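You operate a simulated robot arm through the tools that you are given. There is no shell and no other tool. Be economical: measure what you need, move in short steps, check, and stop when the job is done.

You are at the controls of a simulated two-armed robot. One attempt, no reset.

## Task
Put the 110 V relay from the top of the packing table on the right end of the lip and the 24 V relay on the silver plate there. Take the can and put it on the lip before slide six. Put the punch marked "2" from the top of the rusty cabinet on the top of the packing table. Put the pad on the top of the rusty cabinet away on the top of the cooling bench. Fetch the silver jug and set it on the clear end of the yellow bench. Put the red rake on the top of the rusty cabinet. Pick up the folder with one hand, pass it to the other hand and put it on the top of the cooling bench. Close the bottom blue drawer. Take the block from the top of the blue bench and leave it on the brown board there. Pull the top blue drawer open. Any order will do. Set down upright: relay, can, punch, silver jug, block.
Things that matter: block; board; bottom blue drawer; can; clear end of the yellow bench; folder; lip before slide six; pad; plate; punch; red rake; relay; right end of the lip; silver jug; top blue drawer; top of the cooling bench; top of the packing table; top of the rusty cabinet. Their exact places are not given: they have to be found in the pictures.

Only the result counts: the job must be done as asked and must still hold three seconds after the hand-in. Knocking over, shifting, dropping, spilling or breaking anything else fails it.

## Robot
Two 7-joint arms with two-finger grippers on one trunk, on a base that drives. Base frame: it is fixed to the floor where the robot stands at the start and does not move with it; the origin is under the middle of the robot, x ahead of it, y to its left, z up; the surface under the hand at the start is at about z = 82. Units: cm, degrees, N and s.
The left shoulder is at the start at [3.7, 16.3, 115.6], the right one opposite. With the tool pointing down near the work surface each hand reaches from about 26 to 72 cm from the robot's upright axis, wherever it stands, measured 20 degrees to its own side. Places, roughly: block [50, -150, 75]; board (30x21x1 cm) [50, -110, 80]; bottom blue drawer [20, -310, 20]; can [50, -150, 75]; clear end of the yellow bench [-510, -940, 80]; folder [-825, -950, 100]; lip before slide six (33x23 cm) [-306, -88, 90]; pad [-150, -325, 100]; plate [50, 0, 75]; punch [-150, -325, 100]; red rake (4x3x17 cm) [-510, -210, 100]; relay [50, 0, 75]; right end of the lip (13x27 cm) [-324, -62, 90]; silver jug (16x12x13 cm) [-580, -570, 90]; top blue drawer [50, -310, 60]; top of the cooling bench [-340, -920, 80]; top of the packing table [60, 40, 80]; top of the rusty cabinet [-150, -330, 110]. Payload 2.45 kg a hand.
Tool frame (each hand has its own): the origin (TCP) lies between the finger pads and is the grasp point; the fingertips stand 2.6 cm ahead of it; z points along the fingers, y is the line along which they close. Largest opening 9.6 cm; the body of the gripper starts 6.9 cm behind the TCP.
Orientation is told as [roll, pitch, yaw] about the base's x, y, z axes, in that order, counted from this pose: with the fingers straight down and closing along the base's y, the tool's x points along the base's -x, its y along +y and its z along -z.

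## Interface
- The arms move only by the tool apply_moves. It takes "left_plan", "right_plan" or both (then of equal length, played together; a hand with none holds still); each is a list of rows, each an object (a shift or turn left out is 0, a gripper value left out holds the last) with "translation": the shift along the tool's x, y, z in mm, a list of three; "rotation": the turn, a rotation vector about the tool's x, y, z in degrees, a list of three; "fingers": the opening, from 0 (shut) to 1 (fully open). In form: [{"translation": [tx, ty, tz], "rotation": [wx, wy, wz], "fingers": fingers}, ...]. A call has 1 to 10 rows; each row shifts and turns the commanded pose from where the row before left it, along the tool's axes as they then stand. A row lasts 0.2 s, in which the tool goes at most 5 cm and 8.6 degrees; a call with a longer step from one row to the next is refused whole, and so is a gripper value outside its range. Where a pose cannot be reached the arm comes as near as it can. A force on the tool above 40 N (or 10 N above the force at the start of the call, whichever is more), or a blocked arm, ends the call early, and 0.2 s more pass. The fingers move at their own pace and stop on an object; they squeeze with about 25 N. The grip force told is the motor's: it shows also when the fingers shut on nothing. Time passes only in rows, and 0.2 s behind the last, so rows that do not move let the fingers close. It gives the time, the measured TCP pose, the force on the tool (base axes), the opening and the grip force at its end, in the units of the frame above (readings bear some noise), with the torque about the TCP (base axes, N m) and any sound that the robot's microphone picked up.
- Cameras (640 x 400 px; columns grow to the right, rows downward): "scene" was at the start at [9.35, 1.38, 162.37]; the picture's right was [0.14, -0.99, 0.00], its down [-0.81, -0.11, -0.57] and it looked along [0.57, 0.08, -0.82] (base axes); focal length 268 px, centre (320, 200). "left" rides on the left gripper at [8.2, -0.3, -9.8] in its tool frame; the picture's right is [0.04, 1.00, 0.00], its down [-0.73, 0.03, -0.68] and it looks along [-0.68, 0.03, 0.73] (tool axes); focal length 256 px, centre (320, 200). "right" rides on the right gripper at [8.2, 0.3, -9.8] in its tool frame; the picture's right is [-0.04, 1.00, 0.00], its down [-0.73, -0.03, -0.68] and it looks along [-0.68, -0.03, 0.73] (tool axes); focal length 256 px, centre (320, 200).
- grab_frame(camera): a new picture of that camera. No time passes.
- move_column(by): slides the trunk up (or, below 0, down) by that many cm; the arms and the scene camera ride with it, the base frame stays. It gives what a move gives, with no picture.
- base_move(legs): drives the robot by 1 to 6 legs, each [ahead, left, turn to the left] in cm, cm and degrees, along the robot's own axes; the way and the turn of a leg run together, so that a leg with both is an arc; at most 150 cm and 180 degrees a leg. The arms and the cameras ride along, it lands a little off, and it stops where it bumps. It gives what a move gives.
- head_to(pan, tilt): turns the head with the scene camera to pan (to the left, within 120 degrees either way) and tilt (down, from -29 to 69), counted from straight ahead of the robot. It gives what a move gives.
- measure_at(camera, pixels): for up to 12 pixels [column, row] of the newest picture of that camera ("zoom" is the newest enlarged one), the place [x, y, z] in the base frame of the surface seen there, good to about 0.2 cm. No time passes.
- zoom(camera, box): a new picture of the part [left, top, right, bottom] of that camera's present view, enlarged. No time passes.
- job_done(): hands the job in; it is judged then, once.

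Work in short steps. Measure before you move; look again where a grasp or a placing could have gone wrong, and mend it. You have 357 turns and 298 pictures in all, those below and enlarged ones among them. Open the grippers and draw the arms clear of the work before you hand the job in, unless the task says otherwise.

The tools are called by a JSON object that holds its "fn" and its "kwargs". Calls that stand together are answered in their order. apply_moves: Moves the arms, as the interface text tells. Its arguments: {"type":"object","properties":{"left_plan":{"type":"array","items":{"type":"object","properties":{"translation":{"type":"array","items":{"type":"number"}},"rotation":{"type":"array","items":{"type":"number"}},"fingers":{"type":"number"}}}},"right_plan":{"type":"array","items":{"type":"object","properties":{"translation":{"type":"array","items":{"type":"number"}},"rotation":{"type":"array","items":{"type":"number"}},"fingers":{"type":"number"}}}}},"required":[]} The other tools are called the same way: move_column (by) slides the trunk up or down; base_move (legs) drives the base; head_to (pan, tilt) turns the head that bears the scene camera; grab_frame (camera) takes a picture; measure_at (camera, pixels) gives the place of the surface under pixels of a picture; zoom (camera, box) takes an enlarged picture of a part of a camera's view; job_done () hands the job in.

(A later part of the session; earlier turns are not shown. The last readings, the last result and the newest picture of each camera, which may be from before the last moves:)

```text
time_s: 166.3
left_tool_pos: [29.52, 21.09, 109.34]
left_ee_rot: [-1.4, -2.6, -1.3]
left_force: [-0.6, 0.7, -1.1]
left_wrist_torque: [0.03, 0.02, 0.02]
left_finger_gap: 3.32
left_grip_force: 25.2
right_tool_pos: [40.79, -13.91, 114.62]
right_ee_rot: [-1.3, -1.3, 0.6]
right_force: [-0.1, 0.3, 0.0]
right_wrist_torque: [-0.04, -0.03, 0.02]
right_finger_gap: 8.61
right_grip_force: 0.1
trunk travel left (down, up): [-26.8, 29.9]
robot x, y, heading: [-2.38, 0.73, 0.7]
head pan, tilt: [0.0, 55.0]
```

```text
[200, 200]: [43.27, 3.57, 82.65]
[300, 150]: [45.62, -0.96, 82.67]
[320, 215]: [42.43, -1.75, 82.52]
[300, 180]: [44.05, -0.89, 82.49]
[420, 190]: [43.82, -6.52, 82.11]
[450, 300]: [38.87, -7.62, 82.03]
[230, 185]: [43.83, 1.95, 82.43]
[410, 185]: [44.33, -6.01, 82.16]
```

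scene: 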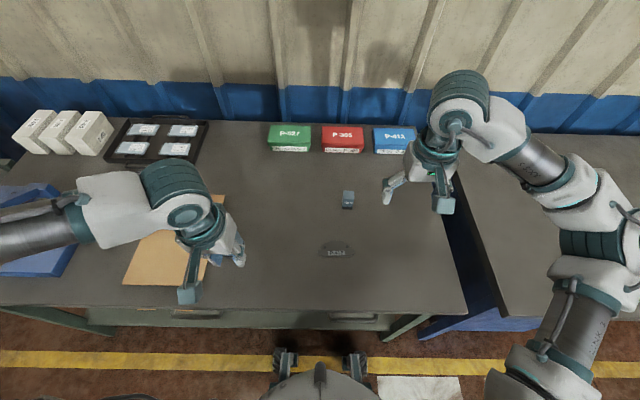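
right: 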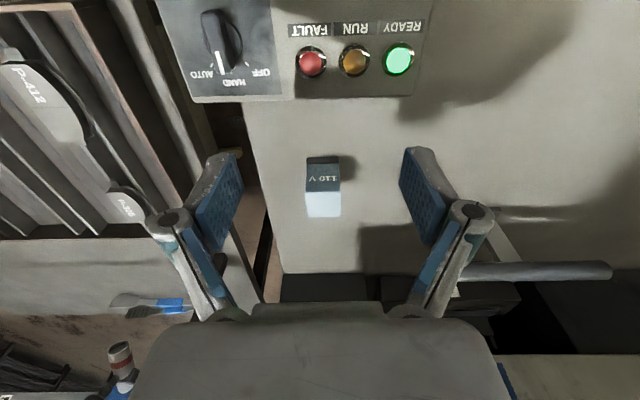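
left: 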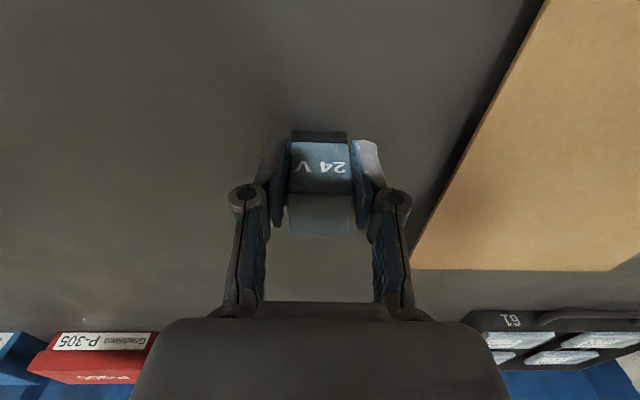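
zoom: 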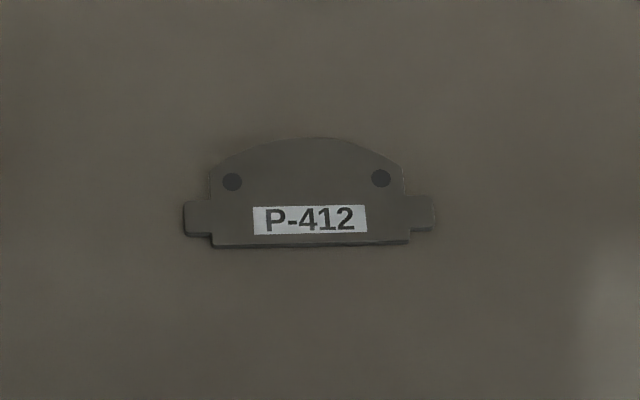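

The P-412 item is a flat steel backing plate (0.5 cm thick), centre ≈(43.5,−1.6) — the plate. I strafe 20 cm right so the left hand reaches it, and wait for sway.

{"fn": "base_move", "kwargs": {"legs": [[0, -10, 0], [2, -10, -0.5]]}}

{"fn": "apply_moves", "kwargs": {"right_plan": [{"translation": [30, -30, 0]}, {"translation": [30, -30, 0]}, {}, {}, {}, {}, {}, {}, {}, {}]}}

{"fn": "apply_moves", "kwargs": {"left_plan": [{}, {}, {}, {}, {}, {}, {}, {}, {}, {}]}}

{"fn": "apply_moves", "kwargs": {"left_plan": [{}, {}, {}]}}

```text
time_s: 168.2
left_tool_pos: [31.85, 4.43, 108.93]
left_ee_rot: [-2.7, -2.7, -1.5]
left_force: [-1.2, 0.3, -1.4]
left_wrist_torque: [-0.03, 0.05, -0.01]
left_finger_gap: 3.32
left_grip_force: 24.9
right_tool_pos: [42.66, -30.43, 115.1]
right_ee_rot: [-2.8, -1.5, 0.5]
right_force: [-0.5, 1.7, -0.2]
right_wrist_torque: [-0.11, -0.05, 0.05]
right_finger_gap: 8.62
right_grip_force: 0.1
trunk travel left (down, up): [-26.8, 29.9]
robot x, y, heading: [-0.25, -18.67, 0.3]
head pan, tilt: [0.0, 55.0]
```

```text
time_s: 170.6
left_tool_pos: [31.32, -2.82, 110.15]
left_ee_rot: [0.9, -2.6, -1.9]
left_force: [0.4, 0.3, -2.0]
left_wrist_torque: [0.03, 0.03, 0.02]
left_finger_gap: 3.33
left_grip_force: 24.9
right_tool_pos: [36.04, -43.95, 114.28]
right_ee_rot: [0.3, -1.7, -0.1]
right_force: [0.3, -0.7, 0.4]
right_wrist_torque: [0.08, 0.0, -0.03]
right_finger_gap: 8.63
right_grip_force: 0.0
trunk travel left (down, up): [-26.8, 29.9]
robot x, y, heading: [-0.54, -19.86, -0.0]
head pan, tilt: [0.0, 55.0]
stopped in row 10 (right hand): the arm was blocked; the commanded pose is now the measured one
```

```text
time_s: 173.0
left_tool_pos: [31.09, -2.25, 110.17]
left_ee_rot: [0.8, -3.0, -1.9]
left_force: [-0.3, -0.6, 0.5]
left_wrist_torque: [0.04, 0.02, 0.02]
left_finger_gap: 3.33
left_grip_force: 24.9
right_tool_pos: [35.67, -43.33, 114.37]
right_ee_rot: [0.3, -1.8, 0.2]
right_force: [0.0, -0.9, 0.3]
right_wrist_torque: [0.14, 0.02, -0.02]
right_finger_gap: 8.64
right_grip_force: 0.0
trunk travel left (down, up): [-26.8, 29.9]
robot x, y, heading: [0.02, -19.12, 0.3]
head pan, tilt: [0.0, 55.0]
stopped in row 10 (left hand): the arm was blocked; the commanded pose is now the measured one
```

```text
time_s: 173.8
left_tool_pos: [30.99, -0.55, 109.97]
left_ee_rot: [-0.1, -2.9, -1.8]
left_force: [0.4, -0.3, -0.9]
left_wrist_torque: [-0.05, -0.01, 0.0]
left_finger_gap: 3.31
left_grip_force: 25.6
right_tool_pos: [35.87, -41.54, 114.67]
right_ee_rot: [-0.4, -1.9, 0.2]
right_force: [0.3, -0.4, -0.2]
right_wrist_torque: [-0.02, 0.0, -0.01]
right_finger_gap: 8.62
right_grip_force: 0.1
trunk travel left (down, up): [-26.8, 29.9]
robot x, y, heading: [-0.54, -18.97, 0.3]
head pan, tilt: [0.0, 55.0]
```

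{"fn": "apply_moves", "kwargs": {"left_plan": [{"translation": [-40, 0, 0], "rotation": [-1.0, 1.4, -1.8]}, {"translation": [-40, 0, 0]}, {"translation": [-42, -5, 20]}, {"translation": [0, 0, 40]}, {"translation": [0, 0, 40]}, {}, {}, {}, {}, {}]}}

{"fn": "apply_moves", "kwargs": {"left_plan": [{}, {}, {}, {}]}}

{"fn": "apply_moves", "kwargs": {"left_plan": [{}, {}, {}]}}

{"fn": "grab_frame", "kwargs": {"camera": "left"}}

```text
time_s: 176.0
left_tool_pos: [43.36, 0.12, 100.32]
left_ee_rot: [0.3, -1.4, 0.1]
left_force: [0.8, -0.8, -1.5]
left_wrist_torque: [-0.02, 0.03, 0.05]
left_finger_gap: 3.31
left_grip_force: 25.2
right_tool_pos: [35.82, -40.33, 114.89]
right_ee_rot: [-0.8, -1.8, 0.4]
right_force: [-0.2, -0.4, -0.2]
right_wrist_torque: [0.04, 0.02, -0.01]
right_finger_gap: 8.63
right_grip_force: 0.0
trunk travel left (down, up): [-26.8, 29.9]
robot x, y, heading: [-0.57, -18.37, 0.2]
head pan, tilt: [0.0, 55.0]
```

```text
time_s: 177.2
left_tool_pos: [43.02, 2.59, 100.22]
left_ee_rot: [-0.8, -1.7, 0.5]
left_force: [0.0, 0.1, -1.0]
left_wrist_torque: [-0.07, -0.01, 0.02]
left_finger_gap: 3.34
left_grip_force: 25.0
right_tool_pos: [35.52, -37.59, 115.45]
right_ee_rot: [-2.0, -2.1, 0.9]
right_force: [0.0, 0.3, -0.6]
right_wrist_torque: [-0.07, 0.0, 0.0]
right_finger_gap: 8.65
right_grip_force: 0.0
trunk travel left (down, up): [-26.8, 29.9]
robot x, y, heading: [-0.55, -17.88, 0.3]
head pan, tilt: [0.0, 55.0]
stopped in row 4 (left hand): the arm was blocked; the commanded pose is now the measured one
```

```text
time_s: 178.0
left_tool_pos: [43.17, 3.35, 100.16]
left_ee_rot: [-1.0, -1.6, 0.6]
left_force: [0.6, 1.8, -0.8]
left_wrist_torque: [-0.14, 0.06, 0.03]
left_finger_gap: 3.33
left_grip_force: 25.3
right_tool_pos: [35.56, -36.74, 115.43]
right_ee_rot: [-2.1, -2.1, 1.1]
right_force: [0.8, 1.1, -0.4]
right_wrist_torque: [-0.15, -0.05, 0.0]
right_finger_gap: 8.64
right_grip_force: 0.0
trunk travel left (down, up): [-26.8, 29.9]
robot x, y, heading: [-0.34, -17.11, 0.3]
head pan, tilt: [0.0, 55.0]
```

```text
251 pictures are left
```

left: 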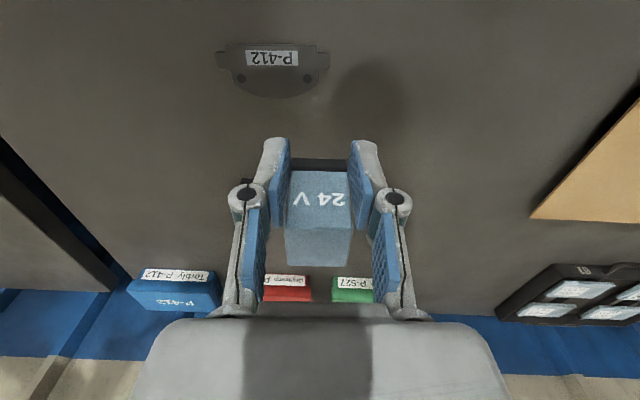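

{"fn": "apply_moves", "kwargs": {"left_plan": [{}, {}, {}, {}, {}, {}, {}, {}]}}

{"fn": "apply_moves", "kwargs": {"left_plan": [{}, {}, {}]}}

{"fn": "apply_moves", "kwargs": {"left_plan": [{}, {}, {}]}}

```text
time_s: 179.8
left_tool_pos: [43.05, 2.87, 100.19]
left_ee_rot: [-0.7, -1.7, 0.6]
left_force: [-0.7, 1.0, -0.6]
left_wrist_torque: [-0.08, 0.07, 0.01]
left_finger_gap: 3.32
left_grip_force: 25.1
right_tool_pos: [35.44, -37.19, 115.48]
right_ee_rot: [-2.0, -2.0, 0.9]
right_force: [-0.3, 1.7, 0.2]
right_wrist_torque: [-0.06, 0.03, 0.03]
right_finger_gap: 8.65
right_grip_force: 0.1
trunk travel left (down, up): [-26.8, 29.9]
robot x, y, heading: [-0.38, -17.75, 0.4]
head pan, tilt: [0.0, 55.0]
```

```text
time_s: 180.6
left_tool_pos: [42.99, 3.18, 100.02]
left_ee_rot: [-0.9, -1.7, 0.5]
left_force: [-0.9, 0.5, -1.3]
left_wrist_torque: [-0.03, 0.0, 0.01]
left_finger_gap: 3.33
left_grip_force: 24.9
right_tool_pos: [35.59, -36.78, 115.48]
right_ee_rot: [-2.2, -2.1, 0.9]
right_force: [-0.3, 1.0, -0.3]
right_wrist_torque: [-0.06, -0.01, -0.05]
right_finger_gap: 8.66
right_grip_force: 0.1
trunk travel left (down, up): [-26.8, 29.9]
robot x, y, heading: [-0.14, -17.28, 0.3]
head pan, tilt: [0.0, 55.0]
```

```text
time_s: 181.4
left_tool_pos: [43.08, 2.92, 100.11]
left_ee_rot: [-0.8, -1.7, 0.7]
left_force: [-0.5, 0.6, -0.8]
left_wrist_torque: [-0.07, 0.07, 0.04]
left_finger_gap: 3.31
left_grip_force: 24.9
right_tool_pos: [35.41, -37.19, 115.46]
right_ee_rot: [-2.0, -2.1, 0.9]
right_force: [1.1, 0.5, 1.0]
right_wrist_torque: [-0.11, 0.01, -0.01]
right_finger_gap: 8.63
right_grip_force: 0.0
trunk travel left (down, up): [-26.8, 29.9]
robot x, y, heading: [-0.62, -17.37, 0.4]
head pan, tilt: [0.0, 55.0]
```

Stable at (43.05,3.0). Shift −4.6 cm in y, level, and descend to just above the plate.

{"fn": "apply_moves", "kwargs": {"left_plan": [{"translation": [-5, -23, 0], "rotation": [-2, 0, 0.5]}, {"translation": [0, -23, 0]}, {"translation": [0, 0, 35]}, {"translation": [0, 0, 35]}, {}, {}, {}]}}

{"fn": "grab_frame", "kwargs": {"camera": "left"}}

```text
time_s: 183.0
left_tool_pos: [43.97, -3.57, 93.36]
left_ee_rot: [2.2, -1.7, -0.1]
left_force: [-0.3, -0.7, -0.3]
left_wrist_torque: [0.01, 0.03, 0.03]
left_finger_gap: 3.3
left_grip_force: 24.7
right_tool_pos: [35.45, -39.48, 114.96]
right_ee_rot: [-1.1, -2.0, 0.6]
right_force: [-0.2, 0.3, 0.2]
right_wrist_torque: [0.04, -0.01, 0.0]
right_finger_gap: 8.64
right_grip_force: 0.1
trunk travel left (down, up): [-26.8, 29.9]
robot x, y, heading: [-0.78, -17.95, 0.1]
head pan, tilt: [0.0, 55.0]
```

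```text
250 pictures are left
```

left: 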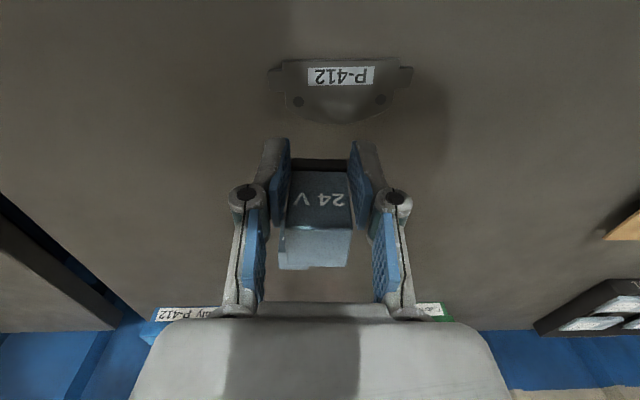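

{"fn": "apply_moves", "kwargs": {"left_plan": [{}, {}, {}]}}

{"fn": "apply_moves", "kwargs": {"left_plan": [{}, {}, {}, {}, {}, {}]}}

{"fn": "apply_moves", "kwargs": {"left_plan": [{}, {}]}}

```text
time_s: 183.8
left_tool_pos: [43.92, -4.48, 93.45]
left_ee_rot: [2.6, -1.7, -0.2]
left_force: [0.6, 0.7, -1.5]
left_wrist_torque: [0.04, 0.02, 0.0]
left_finger_gap: 3.3
left_grip_force: 24.7
right_tool_pos: [35.52, -40.74, 114.82]
right_ee_rot: [-0.6, -2.0, 0.6]
right_force: [-0.4, -1.0, -0.9]
right_wrist_torque: [0.0, 0.03, 0.0]
right_finger_gap: 8.64
right_grip_force: 0.1
trunk travel left (down, up): [-26.8, 29.9]
robot x, y, heading: [-0.2, -18.41, 0.2]
head pan, tilt: [0.0, 55.0]
```

```text
time_s: 185.2
left_tool_pos: [43.93, -3.69, 93.4]
left_ee_rot: [2.1, -1.6, -0.1]
left_force: [-0.4, -0.7, -1.4]
left_wrist_torque: [0.01, -0.01, -0.01]
left_finger_gap: 3.33
left_grip_force: 24.4
right_tool_pos: [35.5, -39.6, 115.08]
right_ee_rot: [-1.1, -2.1, 0.6]
right_force: [0.7, 0.5, -0.2]
right_wrist_torque: [0.02, -0.03, -0.02]
right_finger_gap: 8.63
right_grip_force: 0.2
trunk travel left (down, up): [-26.8, 29.9]
robot x, y, heading: [-0.8, -18.18, 0.5]
head pan, tilt: [0.0, 55.0]
```

```text
time_s: 185.8
left_tool_pos: [43.85, -1.79, 93.29]
left_ee_rot: [1.4, -1.7, 0.2]
left_force: [0.2, 0.2, -1.8]
left_wrist_torque: [-0.07, 0.04, 0.05]
left_finger_gap: 3.32
left_grip_force: 24.9
right_tool_pos: [35.54, -37.55, 115.42]
right_ee_rot: [-1.8, -2.1, 1.0]
right_force: [1.0, 0.5, -0.1]
right_wrist_torque: [-0.07, 0.0, 0.02]
right_finger_gap: 8.65
right_grip_force: 0.0
trunk travel left (down, up): [-26.8, 29.9]
robot x, y, heading: [-0.36, -17.52, 0.4]
head pan, tilt: [0.0, 55.0]
```

The equilibrium should be y≈−1.4; wait for it to settle, then lower straight down.

{"fn": "apply_moves", "kwargs": {"left_plan": [{}, {}, {}, {}, {}, {}, {}, {}, {}, {}]}}

{"fn": "apply_moves", "kwargs": {"left_plan": [{}, {}, {}, {}, {}, {}, {}, {}, {}, {}]}}

{"fn": "apply_moves", "kwargs": {"left_plan": [{}, {}]}}

```text
time_s: 188.0
left_tool_pos: [43.98, -4.86, 93.4]
left_ee_rot: [2.6, -1.7, -0.3]
left_force: [-0.1, 0.0, -1.0]
left_wrist_torque: [-0.01, 0.01, 0.0]
left_finger_gap: 3.33
left_grip_force: 25.4
right_tool_pos: [35.63, -40.99, 114.75]
right_ee_rot: [-0.4, -2.0, 0.6]
right_force: [0.2, 0.5, 0.9]
right_wrist_torque: [0.02, -0.01, 0.0]
right_finger_gap: 8.65
right_grip_force: 0.1
trunk travel left (down, up): [-26.8, 29.9]
robot x, y, heading: [0.02, -18.09, 0.3]
head pan, tilt: [0.0, 55.0]
```

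```text
time_s: 190.2
left_tool_pos: [43.88, -2.54, 93.36]
left_ee_rot: [1.7, -1.7, 0.1]
left_force: [0.3, 0.5, -1.0]
left_wrist_torque: [0.01, 0.02, 0.01]
left_finger_gap: 3.34
left_grip_force: 25.6
right_tool_pos: [35.63, -38.33, 115.25]
right_ee_rot: [-1.5, -2.1, 0.8]
right_force: [-1.5, 0.7, -0.6]
right_wrist_torque: [-0.04, -0.02, 0.05]
right_finger_gap: 8.67
right_grip_force: 0.1
trunk travel left (down, up): [-26.8, 29.9]
robot x, y, heading: [-0.6, -17.82, 0.5]
head pan, tilt: [0.0, 55.0]
```

```text
time_s: 190.8
left_tool_pos: [43.95, -4.09, 93.48]
left_ee_rot: [2.4, -1.8, -0.2]
left_force: [-0.4, -1.0, 0.0]
left_wrist_torque: [0.05, 0.03, 0.0]
left_finger_gap: 3.3
left_grip_force: 24.9
right_tool_pos: [35.58, -40.22, 114.85]
right_ee_rot: [-0.8, -2.0, 0.7]
right_force: [0.2, 0.4, -0.5]
right_wrist_torque: [0.03, 0.01, 0.02]
right_finger_gap: 8.63
right_grip_force: 0.0
trunk travel left (down, up): [-26.8, 29.9]
robot x, y, heading: [-0.42, -18.24, 0.4]
head pan, tilt: [0.0, 55.0]
```

{"fn": "apply_moves", "kwargs": {"left_plan": [{}, {}, {}, {}, {}, {}, {}, {}, {}, {}]}}

{"fn": "apply_moves", "kwargs": {"left_plan": [{}, {}, {}, {}, {}, {}, {}, {}, {}, {}]}}

{"fn": "apply_moves", "kwargs": {"left_plan": [{}]}}

{"fn": "apply_moves", "kwargs": {"left_plan": [{}]}}

```text
time_s: 193.0
left_tool_pos: [43.98, -3.2, 93.27]
left_ee_rot: [1.9, -1.8, -0.1]
left_force: [0.4, 0.5, -0.8]
left_wrist_torque: [-0.03, 0.0, 0.01]
left_finger_gap: 3.33
left_grip_force: 25.0
right_tool_pos: [35.4, -39.07, 115.11]
right_ee_rot: [-1.2, -2.1, 0.7]
right_force: [0.4, 0.7, 0.7]
right_wrist_torque: [-0.01, 0.04, 0.02]
right_finger_gap: 8.64
right_grip_force: 0.0
trunk travel left (down, up): [-26.8, 29.9]
robot x, y, heading: [-0.29, -18.43, 0.4]
head pan, tilt: [0.0, 55.0]
```

```text
time_s: 195.2
left_tool_pos: [43.89, -3.64, 93.41]
left_ee_rot: [2.0, -1.7, -0.2]
left_force: [0.1, -1.0, -0.7]
left_wrist_torque: [-0.01, 0.01, 0.03]
left_finger_gap: 3.33
left_grip_force: 25.2
right_tool_pos: [35.53, -39.39, 115.21]
right_ee_rot: [-1.0, -2.1, 0.7]
right_force: [-0.3, -0.7, -0.8]
right_wrist_torque: [0.0, 0.01, 0.02]
right_finger_gap: 8.64
right_grip_force: 0.1
trunk travel left (down, up): [-26.8, 29.9]
robot x, y, heading: [-0.58, -18.19, 0.2]
head pan, tilt: [0.0, 55.0]
```

```text
time_s: 195.6
left_tool_pos: [44.02, -3.63, 93.51]
left_ee_rot: [2.1, -1.6, -0.1]
left_force: [0.1, -0.1, -0.5]
left_wrist_torque: [-0.03, 0.03, 0.01]
left_finger_gap: 3.32
left_grip_force: 25.3
right_tool_pos: [35.63, -39.36, 115.09]
right_ee_rot: [-1.1, -2.0, 0.8]
right_force: [-0.4, 0.1, 0.5]
right_wrist_torque: [0.0, -0.01, 0.0]
right_finger_gap: 8.66
right_grip_force: 0.0
trunk travel left (down, up): [-26.8, 29.9]
robot x, y, heading: [-0.27, -17.66, 0.3]
head pan, tilt: [0.0, 55.0]
```

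```text
time_s: 196.0
left_tool_pos: [43.83, -3.55, 93.37]
left_ee_rot: [2.1, -1.7, -0.1]
left_force: [-0.4, -0.8, -1.4]
left_wrist_torque: [-0.04, 0.02, -0.03]
left_finger_gap: 3.32
left_grip_force: 24.8
right_tool_pos: [35.53, -39.39, 115.05]
right_ee_rot: [-1.1, -2.2, 0.7]
right_force: [-0.8, 0.6, -0.8]
right_wrist_torque: [-0.02, 0.0, -0.02]
right_finger_gap: 8.65
right_grip_force: 0.0
trunk travel left (down, up): [-26.8, 29.9]
robot x, y, heading: [-0.21, -17.68, 0.1]
head pan, tilt: [0.0, 55.0]
```

Settled at y=−3.6. Shift +1.9 cm gently and then descend slowly.

{"fn": "apply_moves", "kwargs": {"left_plan": [{"translation": [0, 2, 0], "rotation": [0.2, 0, 0]}, {"translation": [0, 3, 0], "rotation": [0.3, 0, 0]}, {"translation": [0, 4, 0], "rotation": [0.3, 0, 0]}, {"translation": [0, 4, 0]}, {"translation": [0, 3, 0]}, {"translation": [0, 2, 0]}, {"translation": [0, 0, 10]}, {"translation": [0, 0, 20]}, {"translation": [0, 0, 15]}, {}]}}

{"fn": "apply_moves", "kwargs": {"left_plan": [{}, {}, {}]}}

{"fn": "grab_frame", "kwargs": {"camera": "left"}}

```text
time_s: 198.2
left_tool_pos: [43.72, -1.69, 88.91]
left_ee_rot: [1.3, -1.7, -0.1]
left_force: [-0.1, 0.2, -1.9]
left_wrist_torque: [-0.02, 0.04, -0.02]
left_finger_gap: 3.34
left_grip_force: 24.6
right_tool_pos: [35.67, -39.48, 115.06]
right_ee_rot: [-1.1, -2.0, 0.7]
right_force: [-0.1, -0.3, 0.5]
right_wrist_torque: [-0.02, -0.01, -0.03]
right_finger_gap: 8.63
right_grip_force: 0.1
trunk travel left (down, up): [-26.8, 29.9]
robot x, y, heading: [-0.32, -17.9, 0.2]
head pan, tilt: [0.0, 55.0]
```

```text
time_s: 199.0
left_tool_pos: [43.78, -1.67, 88.9]
left_ee_rot: [1.3, -1.7, -0.2]
left_force: [-0.4, 0.8, -1.4]
left_wrist_torque: [0.0, 0.03, -0.01]
left_finger_gap: 3.31
left_grip_force: 24.5
right_tool_pos: [35.45, -39.48, 115.13]
right_ee_rot: [-1.2, -2.0, 0.8]
right_force: [0.4, -0.7, 0.1]
right_wrist_torque: [-0.04, 0.02, -0.05]
right_finger_gap: 8.62
right_grip_force: 0.1
trunk travel left (down, up): [-26.8, 29.9]
robot x, y, heading: [-0.49, -17.92, 0.4]
head pan, tilt: [0.0, 55.0]
```

```text
249 pictures are left
```

left: 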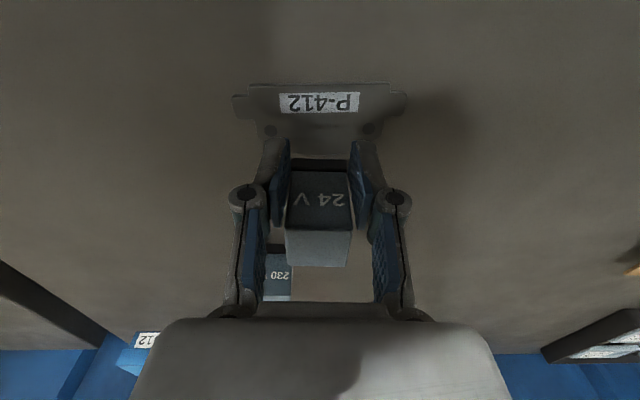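

Aligned over the plate. Lower until contact.

{"fn": "apply_moves", "kwargs": {"left_plan": [{"translation": [0, 0, 5]}, {"translation": [0, 0, 4]}, {"translation": [0, 0, 3]}, {"translation": [0, 0, 3]}, {}]}}

```text
time_s: 200.2
left_tool_pos: [43.89, -1.47, 87.49]
left_ee_rot: [1.3, -1.8, -0.2]
left_force: [-0.1, 0.0, -0.7]
left_wrist_torque: [0.01, 0.02, -0.04]
left_finger_gap: 3.31
left_grip_force: 24.2
right_tool_pos: [35.53, -39.49, 115.09]
right_ee_rot: [-1.1, -2.1, 0.7]
right_force: [0.4, 1.0, -0.5]
right_wrist_torque: [-0.03, -0.01, 0.0]
right_finger_gap: 8.67
right_grip_force: 0.1
trunk travel left (down, up): [-26.8, 29.9]
robot x, y, heading: [-0.33, -17.93, 0.0]
head pan, tilt: [0.0, 55.0]
```

{"fn": "apply_moves", "kwargs": {"left_plan": [{"translation": [0, 0, 3]}, {"translation": [0, 0, 3]}, {}]}}

```text
time_s: 201.0
left_tool_pos: [43.92, -1.43, 86.9]
left_ee_rot: [1.3, -1.7, -0.1]
left_force: [0.5, -0.8, -1.2]
left_wrist_torque: [0.0, 0.05, -0.01]
left_finger_gap: 3.3
left_grip_force: 25.1
right_tool_pos: [35.44, -39.47, 115.07]
right_ee_rot: [-1.0, -2.1, 0.6]
right_force: [-0.7, 1.2, 0.1]
right_wrist_torque: [-0.04, -0.01, -0.02]
right_finger_gap: 8.65
right_grip_force: 0.0
trunk travel left (down, up): [-26.8, 29.9]
robot x, y, heading: [-0.42, -17.91, 0.1]
head pan, tilt: [0.0, 55.0]
```

{"fn": "apply_moves", "kwargs": {"left_plan": [{"translation": [0, 0, 3]}, {"translation": [0, 0, 3]}, {"translation": [0, 0, 3]}, {}]}}

{"fn": "grab_frame", "kwargs": {"camera": "left"}}

```text
time_s: 202.0
left_tool_pos: [44.12, -1.53, 86.13]
left_ee_rot: [1.3, -2.1, -0.1]
left_force: [0.4, 3.9, 33.1]
left_wrist_torque: [-0.12, -0.41, 0.02]
left_finger_gap: 3.36
left_grip_force: 24.8
right_tool_pos: [35.29, -39.57, 115.2]
right_ee_rot: [-1.0, -2.2, 0.7]
right_force: [-0.7, 0.0, -0.7]
right_wrist_torque: [0.0, 0.05, 0.03]
right_finger_gap: 8.66
right_grip_force: 0.0
trunk travel left (down, up): [-26.8, 29.9]
robot x, y, heading: [-0.24, -18.18, 0.3]
head pan, tilt: [0.0, 55.0]
```

```text
248 pictures are left
```

left: 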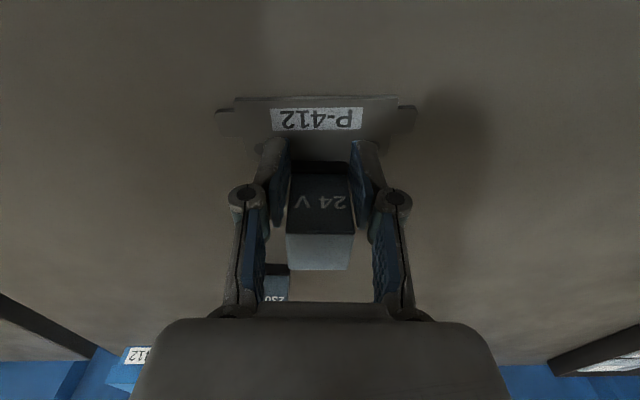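

Contact. But the relay seems to sit near the far edge of the plate; measure in this view.

{"fn": "measure_at", "kwargs": {"camera": "left", "pixels": [[318, 103], [318, 130], [240, 115], [405, 115], [318, 153], [318, 175], [318, 215], [318, 250], [255, 150], [390, 150], [500, 150]]}}

```text
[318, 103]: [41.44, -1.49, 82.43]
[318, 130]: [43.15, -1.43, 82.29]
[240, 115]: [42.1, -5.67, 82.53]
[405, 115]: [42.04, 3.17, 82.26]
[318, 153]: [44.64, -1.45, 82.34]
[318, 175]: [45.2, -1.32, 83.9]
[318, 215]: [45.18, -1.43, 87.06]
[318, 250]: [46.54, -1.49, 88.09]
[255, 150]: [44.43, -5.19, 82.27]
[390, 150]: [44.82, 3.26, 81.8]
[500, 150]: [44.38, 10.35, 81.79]
```

The relay spans x 45.2–48.5, about 3 cm too far. Lift 1.2 cm, shift 3.2 cm toward the robot gently, hold.

{"fn": "apply_moves", "kwargs": {"left_plan": [{"translation": [0, 0, -8]}, {"translation": [0, 0, -12]}, {"translation": [4, 0, 0]}, {"translation": [7, 0, 0]}, {"translation": [8, 0, 0]}, {"translation": [7, 0, 0]}, {"translation": [5, 0, 0]}, {}, {}]}}

{"fn": "grab_frame", "kwargs": {"camera": "left"}}

{"fn": "measure_at", "kwargs": {"camera": "left", "pixels": [[318, 103], [318, 130], [318, 175], [318, 190], [318, 245], [300, 255], [340, 255]]}}

```text
time_s: 204.0
left_tool_pos: [40.98, -1.6, 87.92]
left_ee_rot: [1.3, -1.6, 0.0]
left_force: [-0.5, 0.0, -0.1]
left_wrist_torque: [-0.01, 0.01, 0.0]
left_finger_gap: 3.31
left_grip_force: 24.6
right_tool_pos: [35.6, -39.46, 115.02]
right_ee_rot: [-1.1, -2.0, 0.7]
right_force: [0.3, -1.3, -0.4]
right_wrist_torque: [-0.01, 0.01, 0.03]
right_finger_gap: 8.64
right_grip_force: 0.0
trunk travel left (down, up): [-26.8, 29.9]
robot x, y, heading: [-0.23, -18.06, 0.3]
head pan, tilt: [0.0, 55.0]
```

```text
247 pictures are left
```

left: 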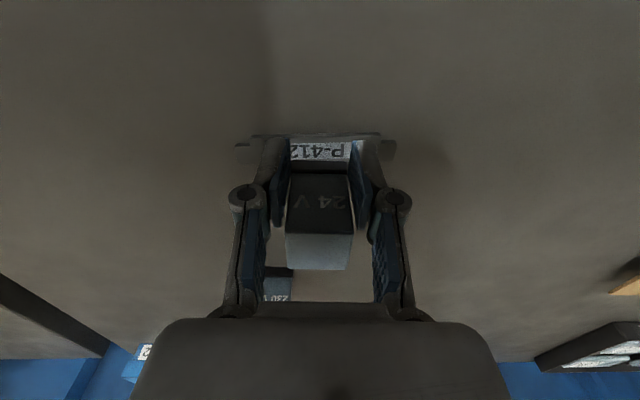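

```text
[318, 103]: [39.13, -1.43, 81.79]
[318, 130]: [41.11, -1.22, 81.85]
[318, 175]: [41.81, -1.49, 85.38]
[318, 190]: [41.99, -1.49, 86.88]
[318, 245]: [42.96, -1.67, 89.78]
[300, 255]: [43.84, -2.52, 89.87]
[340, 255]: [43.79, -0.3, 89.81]
```

Now relay spans x 41.9–45.2 on the plate (41.2–46.4). Lower until contact.

{"fn": "apply_moves", "kwargs": {"left_plan": [{"translation": [0, 0, 7]}, {"translation": [0, 0, 5]}, {"translation": [0, 0, 2]}, {"translation": [0, 0, 2]}, {"translation": [0, 0, 2]}, {}]}}

```text
time_s: 205.4
left_tool_pos: [41.0, -1.43, 86.26]
left_ee_rot: [1.3, -1.9, -0.1]
left_force: [0.4, 4.0, 22.0]
left_wrist_torque: [-0.25, -0.32, 0.1]
left_finger_gap: 3.3
left_grip_force: 24.9
right_tool_pos: [35.47, -39.41, 115.17]
right_ee_rot: [-1.0, -2.1, 0.8]
right_force: [-0.3, -0.2, -0.2]
right_wrist_torque: [-0.01, 0.0, 0.0]
right_finger_gap: 8.63
right_grip_force: 0.1
trunk travel left (down, up): [-26.8, 29.9]
robot x, y, heading: [-0.29, -17.94, 0.3]
head pan, tilt: [0.0, 55.0]
```

Contact. Release gently, rise, and look.

{"fn": "apply_moves", "kwargs": {"left_plan": [{"translation": [0, 0, -1.5]}, {"fingers": 0.5}, {}, {"fingers": 0.8}, {}, {"translation": [0, 0, -15]}, {"translation": [0, 0, -35]}, {"translation": [0, 0, -40]}, {"translation": [0, 0, -30]}, {}]}}

{"fn": "grab_frame", "kwargs": {"camera": "left"}}

```text
time_s: 207.6
left_tool_pos: [40.67, -2.16, 98.22]
left_ee_rot: [1.3, -1.6, -0.1]
left_force: [-0.7, -0.4, -0.4]
left_wrist_torque: [-0.02, 0.0, 0.03]
left_finger_gap: 7.69
left_grip_force: 0.1
right_tool_pos: [35.59, -39.42, 114.98]
right_ee_rot: [-1.1, -2.0, 0.6]
right_force: [-0.3, -0.4, 0.6]
right_wrist_torque: [-0.01, 0.0, 0.01]
right_finger_gap: 8.63
right_grip_force: 0.0
trunk travel left (down, up): [-26.8, 29.9]
robot x, y, heading: [-0.34, -17.99, 0.3]
head pan, tilt: [0.0, 55.0]
```

```text
246 pictures are left
```

left: 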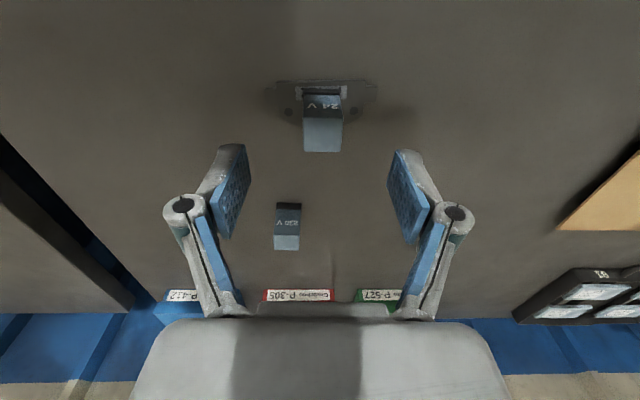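

24 V relay stands on the plate. Next the blue bench to the right (y≈−110…−150): raise, back off, strafe right, look.

{"fn": "apply_moves", "kwargs": {"left_plan": [{"translation": [0, 0, -40]}, {"translation": [0, 0, -40]}, {"translation": [0, 20, -20]}, {"translation": [0, 30, 0], "fingers": 1}, {"translation": [0, 30, 0]}, {"translation": [0, 30, 0]}, {"translation": [0, 20, 0]}, {"translation": [0, 10, 0]}]}}

{"fn": "base_move", "kwargs": {"legs": [[-25, 0, 0], [0, -40, 0], [0, -40, 0], [0, -20, 0]]}}

{"fn": "head_to", "kwargs": {"pan": 0, "tilt": 45}}

{"fn": "grab_frame", "kwargs": {"camera": "scene"}}

```text
time_s: 209.4
left_tool_pos: [40.52, 12.12, 108.24]
left_ee_rot: [1.3, -1.8, -0.1]
left_force: [0.0, 0.4, 0.7]
left_wrist_torque: [0.0, 0.0, 0.0]
left_finger_gap: 9.61
left_grip_force: 0.1
right_tool_pos: [35.33, -39.31, 115.12]
right_ee_rot: [-1.2, -2.2, 0.7]
right_force: [-0.1, -0.8, 0.6]
right_wrist_torque: [0.02, -0.01, -0.03]
right_finger_gap: 8.65
right_grip_force: 0.1
trunk travel left (down, up): [-26.8, 29.9]
robot x, y, heading: [-0.26, -18.05, 0.2]
head pan, tilt: [0.0, 55.0]
```

```text
time_s: 216.6
left_tool_pos: [15.83, -89.66, 108.25]
left_ee_rot: [1.3, -1.7, -0.8]
left_force: [0.7, -0.6, -0.1]
left_wrist_torque: [0.0, -0.01, 0.02]
left_finger_gap: 9.6
left_grip_force: 0.1
right_tool_pos: [10.37, -141.26, 115.08]
right_ee_rot: [-1.0, -2.0, 0.0]
right_force: [0.0, 0.0, 0.4]
right_wrist_torque: [0.02, -0.01, -0.04]
right_finger_gap: 8.64
right_grip_force: 0.0
trunk travel left (down, up): [-26.8, 29.9]
robot x, y, heading: [-25.46, -118.98, -0.4]
head pan, tilt: [0.0, 55.0]
```

```text
time_s: 217.4
left_tool_pos: [15.5, -89.09, 108.42]
left_ee_rot: [0.9, -1.8, -0.8]
left_force: [0.8, 0.2, -1.0]
left_wrist_torque: [-0.04, 0.0, 0.01]
left_finger_gap: 9.61
left_grip_force: 0.1
right_tool_pos: [10.0, -140.6, 115.25]
right_ee_rot: [-1.3, -2.2, 0.2]
right_force: [-0.8, 0.8, 0.0]
right_wrist_torque: [-0.08, -0.05, -0.03]
right_finger_gap: 8.67
right_grip_force: 0.0
trunk travel left (down, up): [-26.8, 29.9]
robot x, y, heading: [-24.94, -118.94, -0.5]
head pan, tilt: [0.0, 45.0]
```

```text
245 pictures are left
```

scene: 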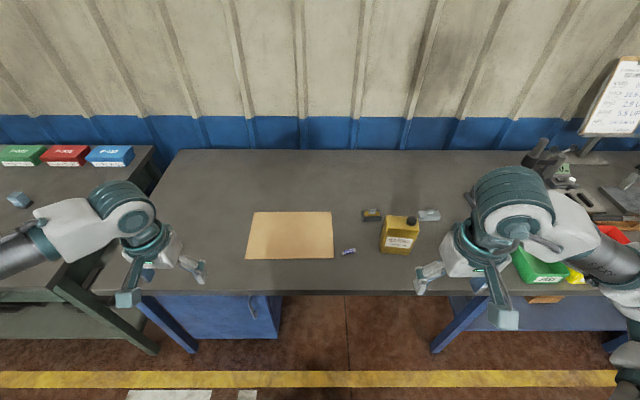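

I see the board at (290,235) and small things at (370,214), (429,214), (348,252), and the yellow can at (400,233). Zoom.

{"fn": "zoom", "kwargs": {"camera": "scene", "box": [320, 190, 448, 270]}}

{"fn": "measure_at", "kwargs": {"camera": "zoom", "pixels": [[215, 115], [300, 115], [250, 130], [130, 310], [380, 170], [330, 240], [420, 250], [310, 310], [540, 120], [430, 160], [250, 200]]}}

{"fn": "measure_at", "kwargs": {"camera": "scene", "pixels": [[255, 215], [330, 215], [247, 258], [332, 257], [290, 235], [290, 275], [300, 293], [170, 160], [470, 160]]}}

```text
5.00 times, centred on (384, 230) of scene
```

zoom: 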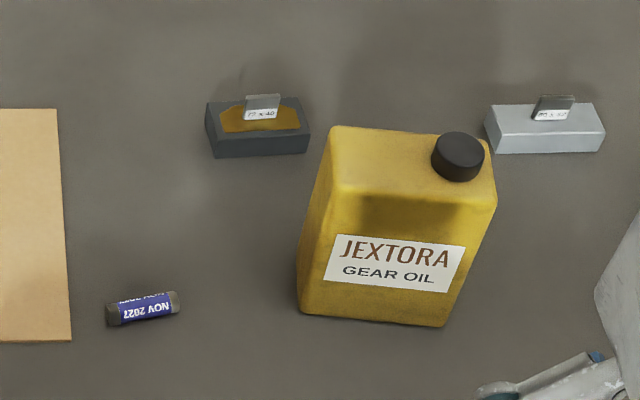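

```text
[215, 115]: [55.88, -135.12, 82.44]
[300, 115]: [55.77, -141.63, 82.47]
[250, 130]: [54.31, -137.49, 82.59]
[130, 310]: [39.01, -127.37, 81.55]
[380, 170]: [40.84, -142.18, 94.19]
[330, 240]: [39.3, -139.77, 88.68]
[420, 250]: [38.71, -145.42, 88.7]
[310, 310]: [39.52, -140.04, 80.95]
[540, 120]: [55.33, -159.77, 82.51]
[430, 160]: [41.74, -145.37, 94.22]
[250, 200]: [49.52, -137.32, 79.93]
```

```text
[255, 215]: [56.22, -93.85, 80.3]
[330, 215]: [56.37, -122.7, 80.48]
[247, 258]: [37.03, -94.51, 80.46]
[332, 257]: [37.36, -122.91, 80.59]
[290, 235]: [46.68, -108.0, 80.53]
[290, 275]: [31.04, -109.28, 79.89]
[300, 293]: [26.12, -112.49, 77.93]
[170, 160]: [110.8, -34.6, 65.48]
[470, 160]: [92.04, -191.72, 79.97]
```

Two block-like items: dark one with an amber patch and a silver one. Zoom further.

{"fn": "zoom", "kwargs": {"camera": "scene", "box": [354, 200, 386, 220]}}

{"fn": "zoom", "kwargs": {"camera": "scene", "box": [412, 200, 444, 220]}}

```text
16.00 times, centred on (370, 210) of scene
```

zoom: 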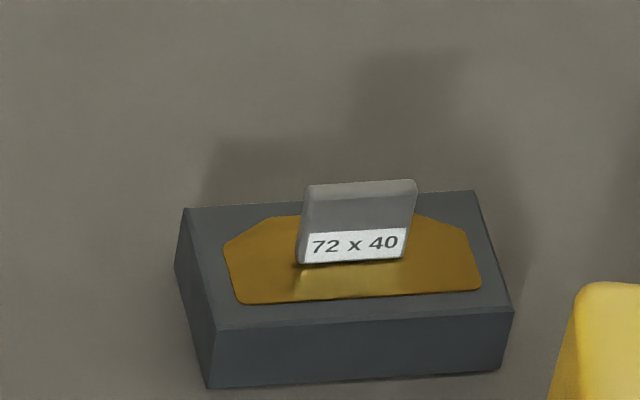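

```text
16.00 times, centred on (428, 210) of scene
```

zoom: 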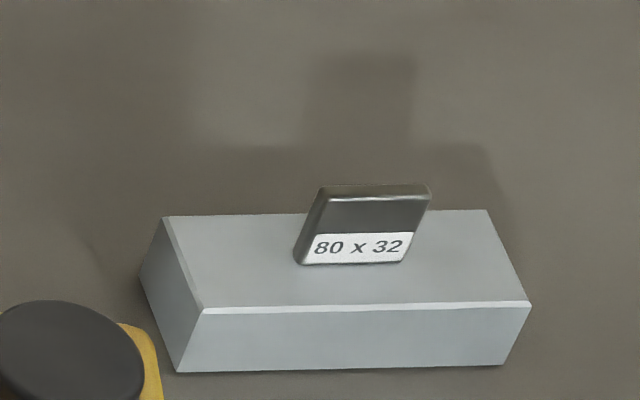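

One is a dark 72x40 die with brass, the other a plain silver 80x32 block. I look at the rest of the blue bench to the right before deciding.

{"fn": "head_to", "kwargs": {"pan": -45, "tilt": 35}}

{"fn": "zoom", "kwargs": {"camera": "scene", "box": [0, 0, 640, 400]}}

{"fn": "zoom", "kwargs": {"camera": "scene", "box": [100, 50, 420, 250]}}

```text
time_s: 218.5
left_tool_pos: [15.48, -90.54, 108.55]
left_ee_rot: [1.6, -1.8, -0.7]
left_force: [0.2, -0.2, -0.5]
left_wrist_torque: [0.01, 0.03, -0.02]
left_finger_gap: 9.6
left_grip_force: 0.0
right_tool_pos: [10.02, -141.97, 115.08]
right_ee_rot: [-0.8, -2.2, 0.0]
right_force: [0.3, -0.3, -0.9]
right_wrist_torque: [0.03, 0.0, 0.03]
right_finger_gap: 8.65
right_grip_force: 0.1
trunk travel left (down, up): [-26.8, 29.9]
robot x, y, heading: [-25.44, -119.53, -0.2]
head pan, tilt: [-45.0, 35.0]
```

```text
1.00 times, centred on (320, 200) of scene (not enlarged: the box is as wide or as high as the picture)
```

zoom: 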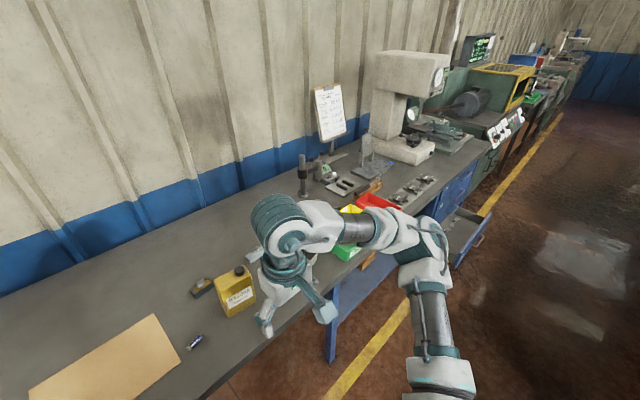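

```text
2.00 times, centred on (260, 150) of scene
```

zoom: 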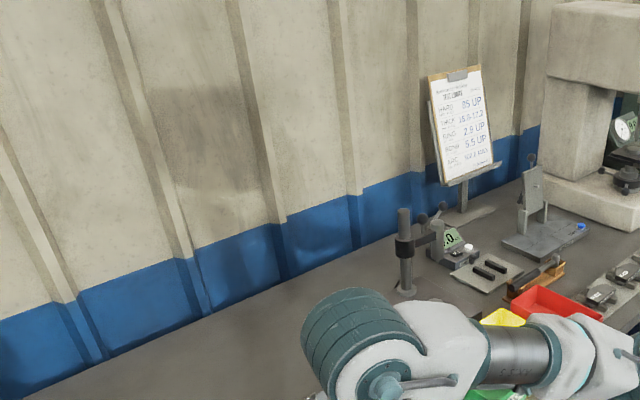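

Next I want to see the drawers and the rusty cabinet (behind-right). Back off and look to the right.

{"fn": "base_move", "kwargs": {"legs": [[-20, 0, 0], [0, -50, 0]]}}

{"fn": "head_to", "kwargs": {"pan": -95, "tilt": 20}}

{"fn": "grab_frame", "kwargs": {"camera": "scene"}}

```text
time_s: 222.6
left_tool_pos: [-4.41, -137.43, 107.93]
left_ee_rot: [0.5, -1.8, 0.1]
left_force: [-0.6, -0.8, -0.3]
left_wrist_torque: [0.03, 0.03, 0.02]
left_finger_gap: 9.59
left_grip_force: 0.1
right_tool_pos: [-9.28, -188.69, 115.48]
right_ee_rot: [-1.8, -2.3, 1.0]
right_force: [-0.5, -0.2, 0.3]
right_wrist_torque: [-0.03, 0.03, 0.0]
right_finger_gap: 8.62
right_grip_force: 0.0
trunk travel left (down, up): [-26.8, 29.9]
robot x, y, heading: [-44.93, -168.93, 0.2]
head pan, tilt: [-45.0, 35.0]
```

```text
time_s: 223.8
left_tool_pos: [-4.65, -139.74, 108.79]
left_ee_rot: [1.7, -1.9, 0.0]
left_force: [0.9, 0.1, -0.1]
left_wrist_torque: [0.01, -0.02, -0.03]
left_finger_gap: 9.61
left_grip_force: 0.1
right_tool_pos: [-9.6, -191.34, 115.05]
right_ee_rot: [-0.7, -2.3, 0.7]
right_force: [0.4, -0.2, 0.8]
right_wrist_torque: [0.0, -0.02, -0.03]
right_finger_gap: 8.63
right_grip_force: 0.1
trunk travel left (down, up): [-26.8, 29.9]
robot x, y, heading: [-45.11, -169.04, 0.4]
head pan, tilt: [-95.0, 20.0]
```

```text
239 pictures are left
```

scene: 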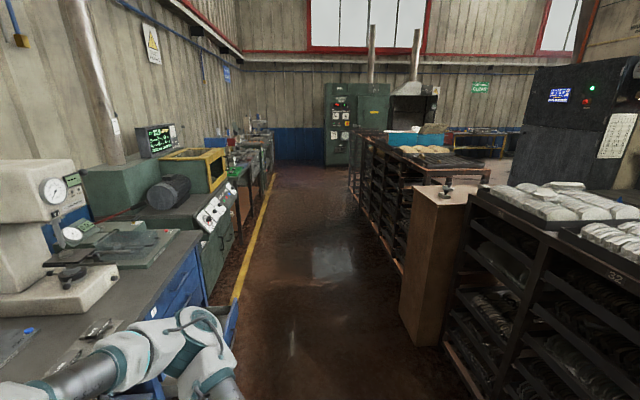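

The rusty cabinet is at (435,230) with items on it at (445,190). Zoom.

{"fn": "zoom", "kwargs": {"camera": "scene", "box": [380, 160, 508, 240]}}

{"fn": "measure_at", "kwargs": {"camera": "zoom", "pixels": [[140, 180], [330, 135], [300, 200], [450, 150], [250, 180], [350, 170]]}}

{"fn": "measure_at", "kwargs": {"camera": "scene", "pixels": [[400, 320], [180, 280], [235, 310], [360, 180], [460, 250], [220, 330]]}}

```text
5.00 times, centred on (444, 200) of scene
```

zoom: 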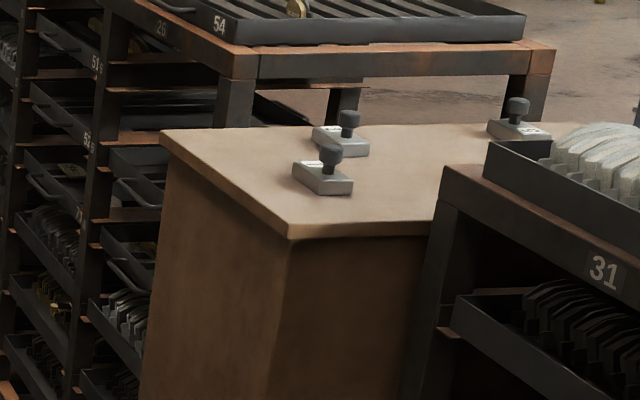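

```text
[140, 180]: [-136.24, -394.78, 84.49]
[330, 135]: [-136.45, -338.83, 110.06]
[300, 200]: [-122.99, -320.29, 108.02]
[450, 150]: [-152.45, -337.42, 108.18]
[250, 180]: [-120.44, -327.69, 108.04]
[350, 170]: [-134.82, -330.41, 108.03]
```

```text
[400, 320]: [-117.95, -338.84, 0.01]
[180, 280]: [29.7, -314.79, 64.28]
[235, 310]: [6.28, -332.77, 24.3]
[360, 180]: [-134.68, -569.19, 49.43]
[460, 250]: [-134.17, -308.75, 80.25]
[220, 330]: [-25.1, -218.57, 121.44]
```

The punches (blocks with knobs) stand on the rusty cabinet, top z=108. Now go on to the blue drawers: strafe right ~100.

{"fn": "base_move", "kwargs": {"legs": [[-8, 0, 0], [0, -50, 0], [0, -50, 0]]}}

{"fn": "head_to", "kwargs": {"pan": -30, "tilt": 45}}

{"fn": "grab_frame", "kwargs": {"camera": "scene"}}

```text
time_s: 229.9
left_tool_pos: [-11.28, -234.81, 108.04]
left_ee_rot: [0.1, -1.9, 1.2]
left_force: [0.0, 0.5, 0.4]
left_wrist_torque: [0.06, 0.03, -0.05]
left_finger_gap: 9.59
left_grip_force: 0.1
right_tool_pos: [-15.55, -286.28, 115.6]
right_ee_rot: [-2.0, -2.4, 1.9]
right_force: [0.0, 0.6, 0.7]
right_wrist_torque: [0.02, 0.0, 0.0]
right_finger_gap: 8.63
right_grip_force: 0.0
trunk travel left (down, up): [-26.8, 29.9]
robot x, y, heading: [-50.97, -267.03, 1.1]
head pan, tilt: [-95.0, 20.0]
```

```text
time_s: 231.2
left_tool_pos: [-11.76, -238.23, 108.99]
left_ee_rot: [1.8, -2.1, 0.9]
left_force: [-1.0, -1.4, 0.3]
left_wrist_torque: [0.09, 0.01, 0.01]
left_finger_gap: 9.59
left_grip_force: 0.0
right_tool_pos: [-15.66, -289.88, 115.06]
right_ee_rot: [-0.5, -2.5, 1.8]
right_force: [0.0, -0.4, -0.2]
right_wrist_torque: [0.08, 0.02, -0.02]
right_finger_gap: 8.63
right_grip_force: 0.1
trunk travel left (down, up): [-26.8, 29.9]
robot x, y, heading: [-50.87, -267.5, 0.8]
head pan, tilt: [-30.0, 45.0]
```

```text
237 pictures are left
```

scene: 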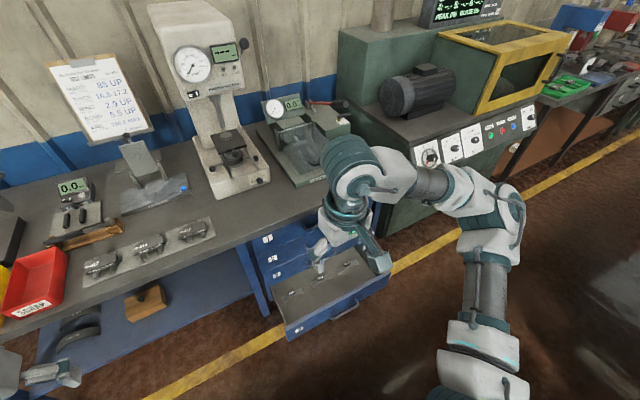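

The drawer unit is partly hidden by my right arm. Move the right hand aside and zoom in.

{"fn": "apply_moves", "kwargs": {"right_plan": [{"translation": [0, 20, -10]}, {"translation": [0, 40, -20]}, {"translation": [0, 40, -20]}, {"translation": [0, 40, 0]}, {"translation": [0, 40, 0]}, {"translation": [0, 20, 0]}, {"translation": [0, 10, 0]}]}}

{"fn": "grab_frame", "kwargs": {"camera": "scene"}}

{"fn": "zoom", "kwargs": {"camera": "scene", "box": [200, 190, 440, 350]}}

```text
time_s: 232.8
left_tool_pos: [-11.63, -237.31, 108.79]
left_ee_rot: [1.6, -1.9, 0.9]
left_force: [-0.3, 0.4, 0.1]
left_wrist_torque: [0.01, 0.01, -0.03]
left_finger_gap: 9.62
left_grip_force: 0.1
right_tool_pos: [-16.6, -267.73, 120.31]
right_ee_rot: [-0.8, -2.5, 1.8]
right_force: [0.2, -0.4, 0.1]
right_wrist_torque: [-0.01, 0.01, -0.04]
right_finger_gap: 8.65
right_grip_force: 0.1
trunk travel left (down, up): [-26.8, 29.9]
robot x, y, heading: [-51.1, -267.58, 1.4]
head pan, tilt: [-30.0, 45.0]
```

```text
236 pictures are left
```

scene: 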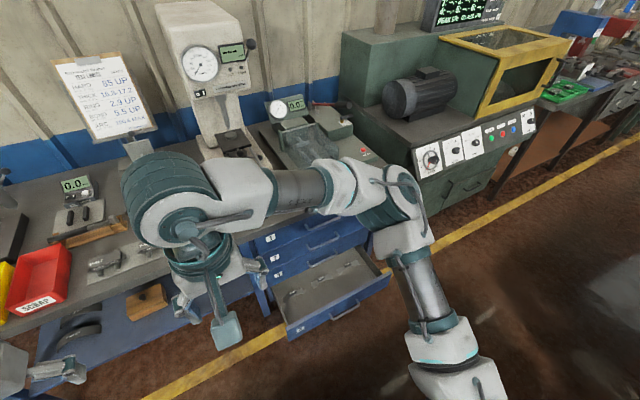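

```text
2.50 times, centred on (320, 270) of scene
```

zoom: 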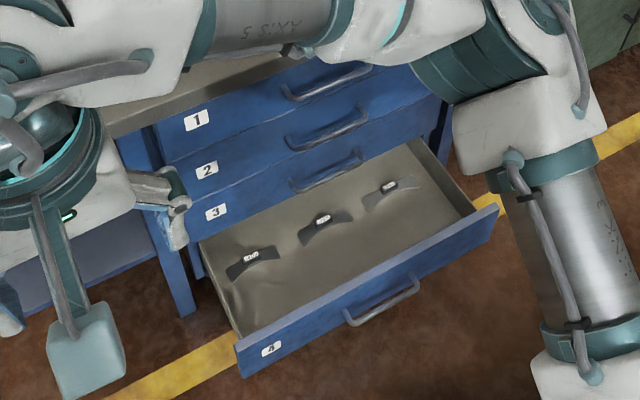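

Drawers 1–4; 4 (bottom) is open, 1 (top) closed with bar handle. Measure them.

{"fn": "measure_at", "kwargs": {"camera": "zoom", "pixels": [[197, 120], [328, 82], [360, 70], [292, 92], [270, 349], [382, 302], [352, 318], [412, 287], [240, 355], [495, 215], [250, 340], [325, 130]]}}

{"fn": "measure_at", "kwargs": {"camera": "zoom", "pixels": [[240, 110], [400, 260], [330, 330], [180, 310], [300, 70], [216, 170], [400, 110], [255, 265], [325, 225], [393, 188]]}}

```text
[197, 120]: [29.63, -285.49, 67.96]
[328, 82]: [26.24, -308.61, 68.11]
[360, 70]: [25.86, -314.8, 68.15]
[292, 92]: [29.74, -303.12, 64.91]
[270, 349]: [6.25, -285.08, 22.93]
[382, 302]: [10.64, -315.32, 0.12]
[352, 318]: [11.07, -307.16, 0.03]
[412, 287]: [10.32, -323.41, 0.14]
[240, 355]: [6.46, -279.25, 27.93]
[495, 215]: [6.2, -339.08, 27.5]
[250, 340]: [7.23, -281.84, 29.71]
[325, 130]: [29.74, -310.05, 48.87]
```

```text
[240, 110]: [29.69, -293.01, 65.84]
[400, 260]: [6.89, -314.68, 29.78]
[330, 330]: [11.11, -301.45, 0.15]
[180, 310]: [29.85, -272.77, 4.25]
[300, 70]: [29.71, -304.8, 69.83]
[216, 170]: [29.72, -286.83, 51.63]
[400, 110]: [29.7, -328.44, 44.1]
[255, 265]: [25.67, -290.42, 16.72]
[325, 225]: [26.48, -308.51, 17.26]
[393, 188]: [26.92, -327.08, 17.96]
```

Top-drawer bar: x≈25.9, z≈68, y −302…−318. Bottom drawer front: x=6.2, z≈16–30. First close the bottom one: move right 28 cm, lower the trunk fully.

{"fn": "base_move", "kwargs": {"legs": [[0, -14, -0.5], [0, -14, -0.5]]}}

{"fn": "move_column", "kwargs": {"by": -26}}

{"fn": "apply_moves", "kwargs": {"right_plan": [{"translation": [0, -10, 20], "fingers": 0}, {"translation": [0, -20, 35]}, {"translation": [0, -30, 35]}, {"translation": [0, -30, 35]}, {"translation": [0, -30, 35]}, {"translation": [0, -20, 35]}, {"translation": [0, -10, 40]}, {"translation": [0, 0, 40]}, {"translation": [0, 0, 40]}, {"translation": [0, 0, 40]}]}}

```text
time_s: 235.5
left_tool_pos: [-11.82, -267.76, 107.65]
left_ee_rot: [1.0, -0.9, 0.0]
left_force: [-0.8, 2.4, -2.9]
left_wrist_torque: [-0.15, -0.14, -0.04]
left_finger_gap: 9.61
left_grip_force: 0.0
right_tool_pos: [-16.43, -295.53, 119.59]
right_ee_rot: [0.4, -2.2, 0.6]
right_force: [0.7, 0.9, -7.9]
right_wrist_torque: [-0.08, 0.03, 0.0]
right_finger_gap: 8.64
right_grip_force: 0.0
trunk travel left (down, up): [-26.8, 29.9]
robot x, y, heading: [-49.3, -294.23, 0.8]
head pan, tilt: [-30.0, 45.0]
stopped in leg 2: the robot was blocked; the commanded pose is now the measured one
```

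```text
time_s: 238.1
left_tool_pos: [-11.85, -266.03, 82.64]
left_ee_rot: [2.1, -2.3, -1.1]
left_force: [-0.3, 0.2, 1.5]
left_wrist_torque: [0.03, -0.15, -0.01]
left_finger_gap: 9.6
left_grip_force: 0.0
right_tool_pos: [-13.23, -294.97, 94.04]
right_ee_rot: [-0.6, 5.1, -9.1]
right_force: [-1.0, 0.2, -0.2]
right_wrist_torque: [0.02, -0.09, -0.01]
right_finger_gap: 8.61
right_grip_force: 0.0
trunk travel left (down, up): [-0.8, 55.9]
robot x, y, heading: [-49.75, -294.14, -0.1]
head pan, tilt: [-30.0, 45.0]
```

```text
time_s: 238.7
left_tool_pos: [-12.19, -260.29, 80.8]
left_ee_rot: [-1.8, -2.4, -0.6]
left_force: [-0.4, 0.3, -0.1]
left_wrist_torque: [-0.07, -0.06, 0.05]
left_finger_gap: 9.61
left_grip_force: 0.1
right_tool_pos: [-12.69, -290.45, 93.72]
right_ee_rot: [0.3, 4.7, -11.5]
right_force: [-2.5, 2.2, -0.5]
right_wrist_torque: [-0.19, -0.19, 0.01]
right_finger_gap: 0.0
right_grip_force: 25.5
trunk travel left (down, up): [-0.8, 55.9]
robot x, y, heading: [-49.95, -294.04, 0.3]
head pan, tilt: [-30.0, 45.0]
stopped in row 2 (right hand): the arm was blocked; the commanded pose is now the measured one
```

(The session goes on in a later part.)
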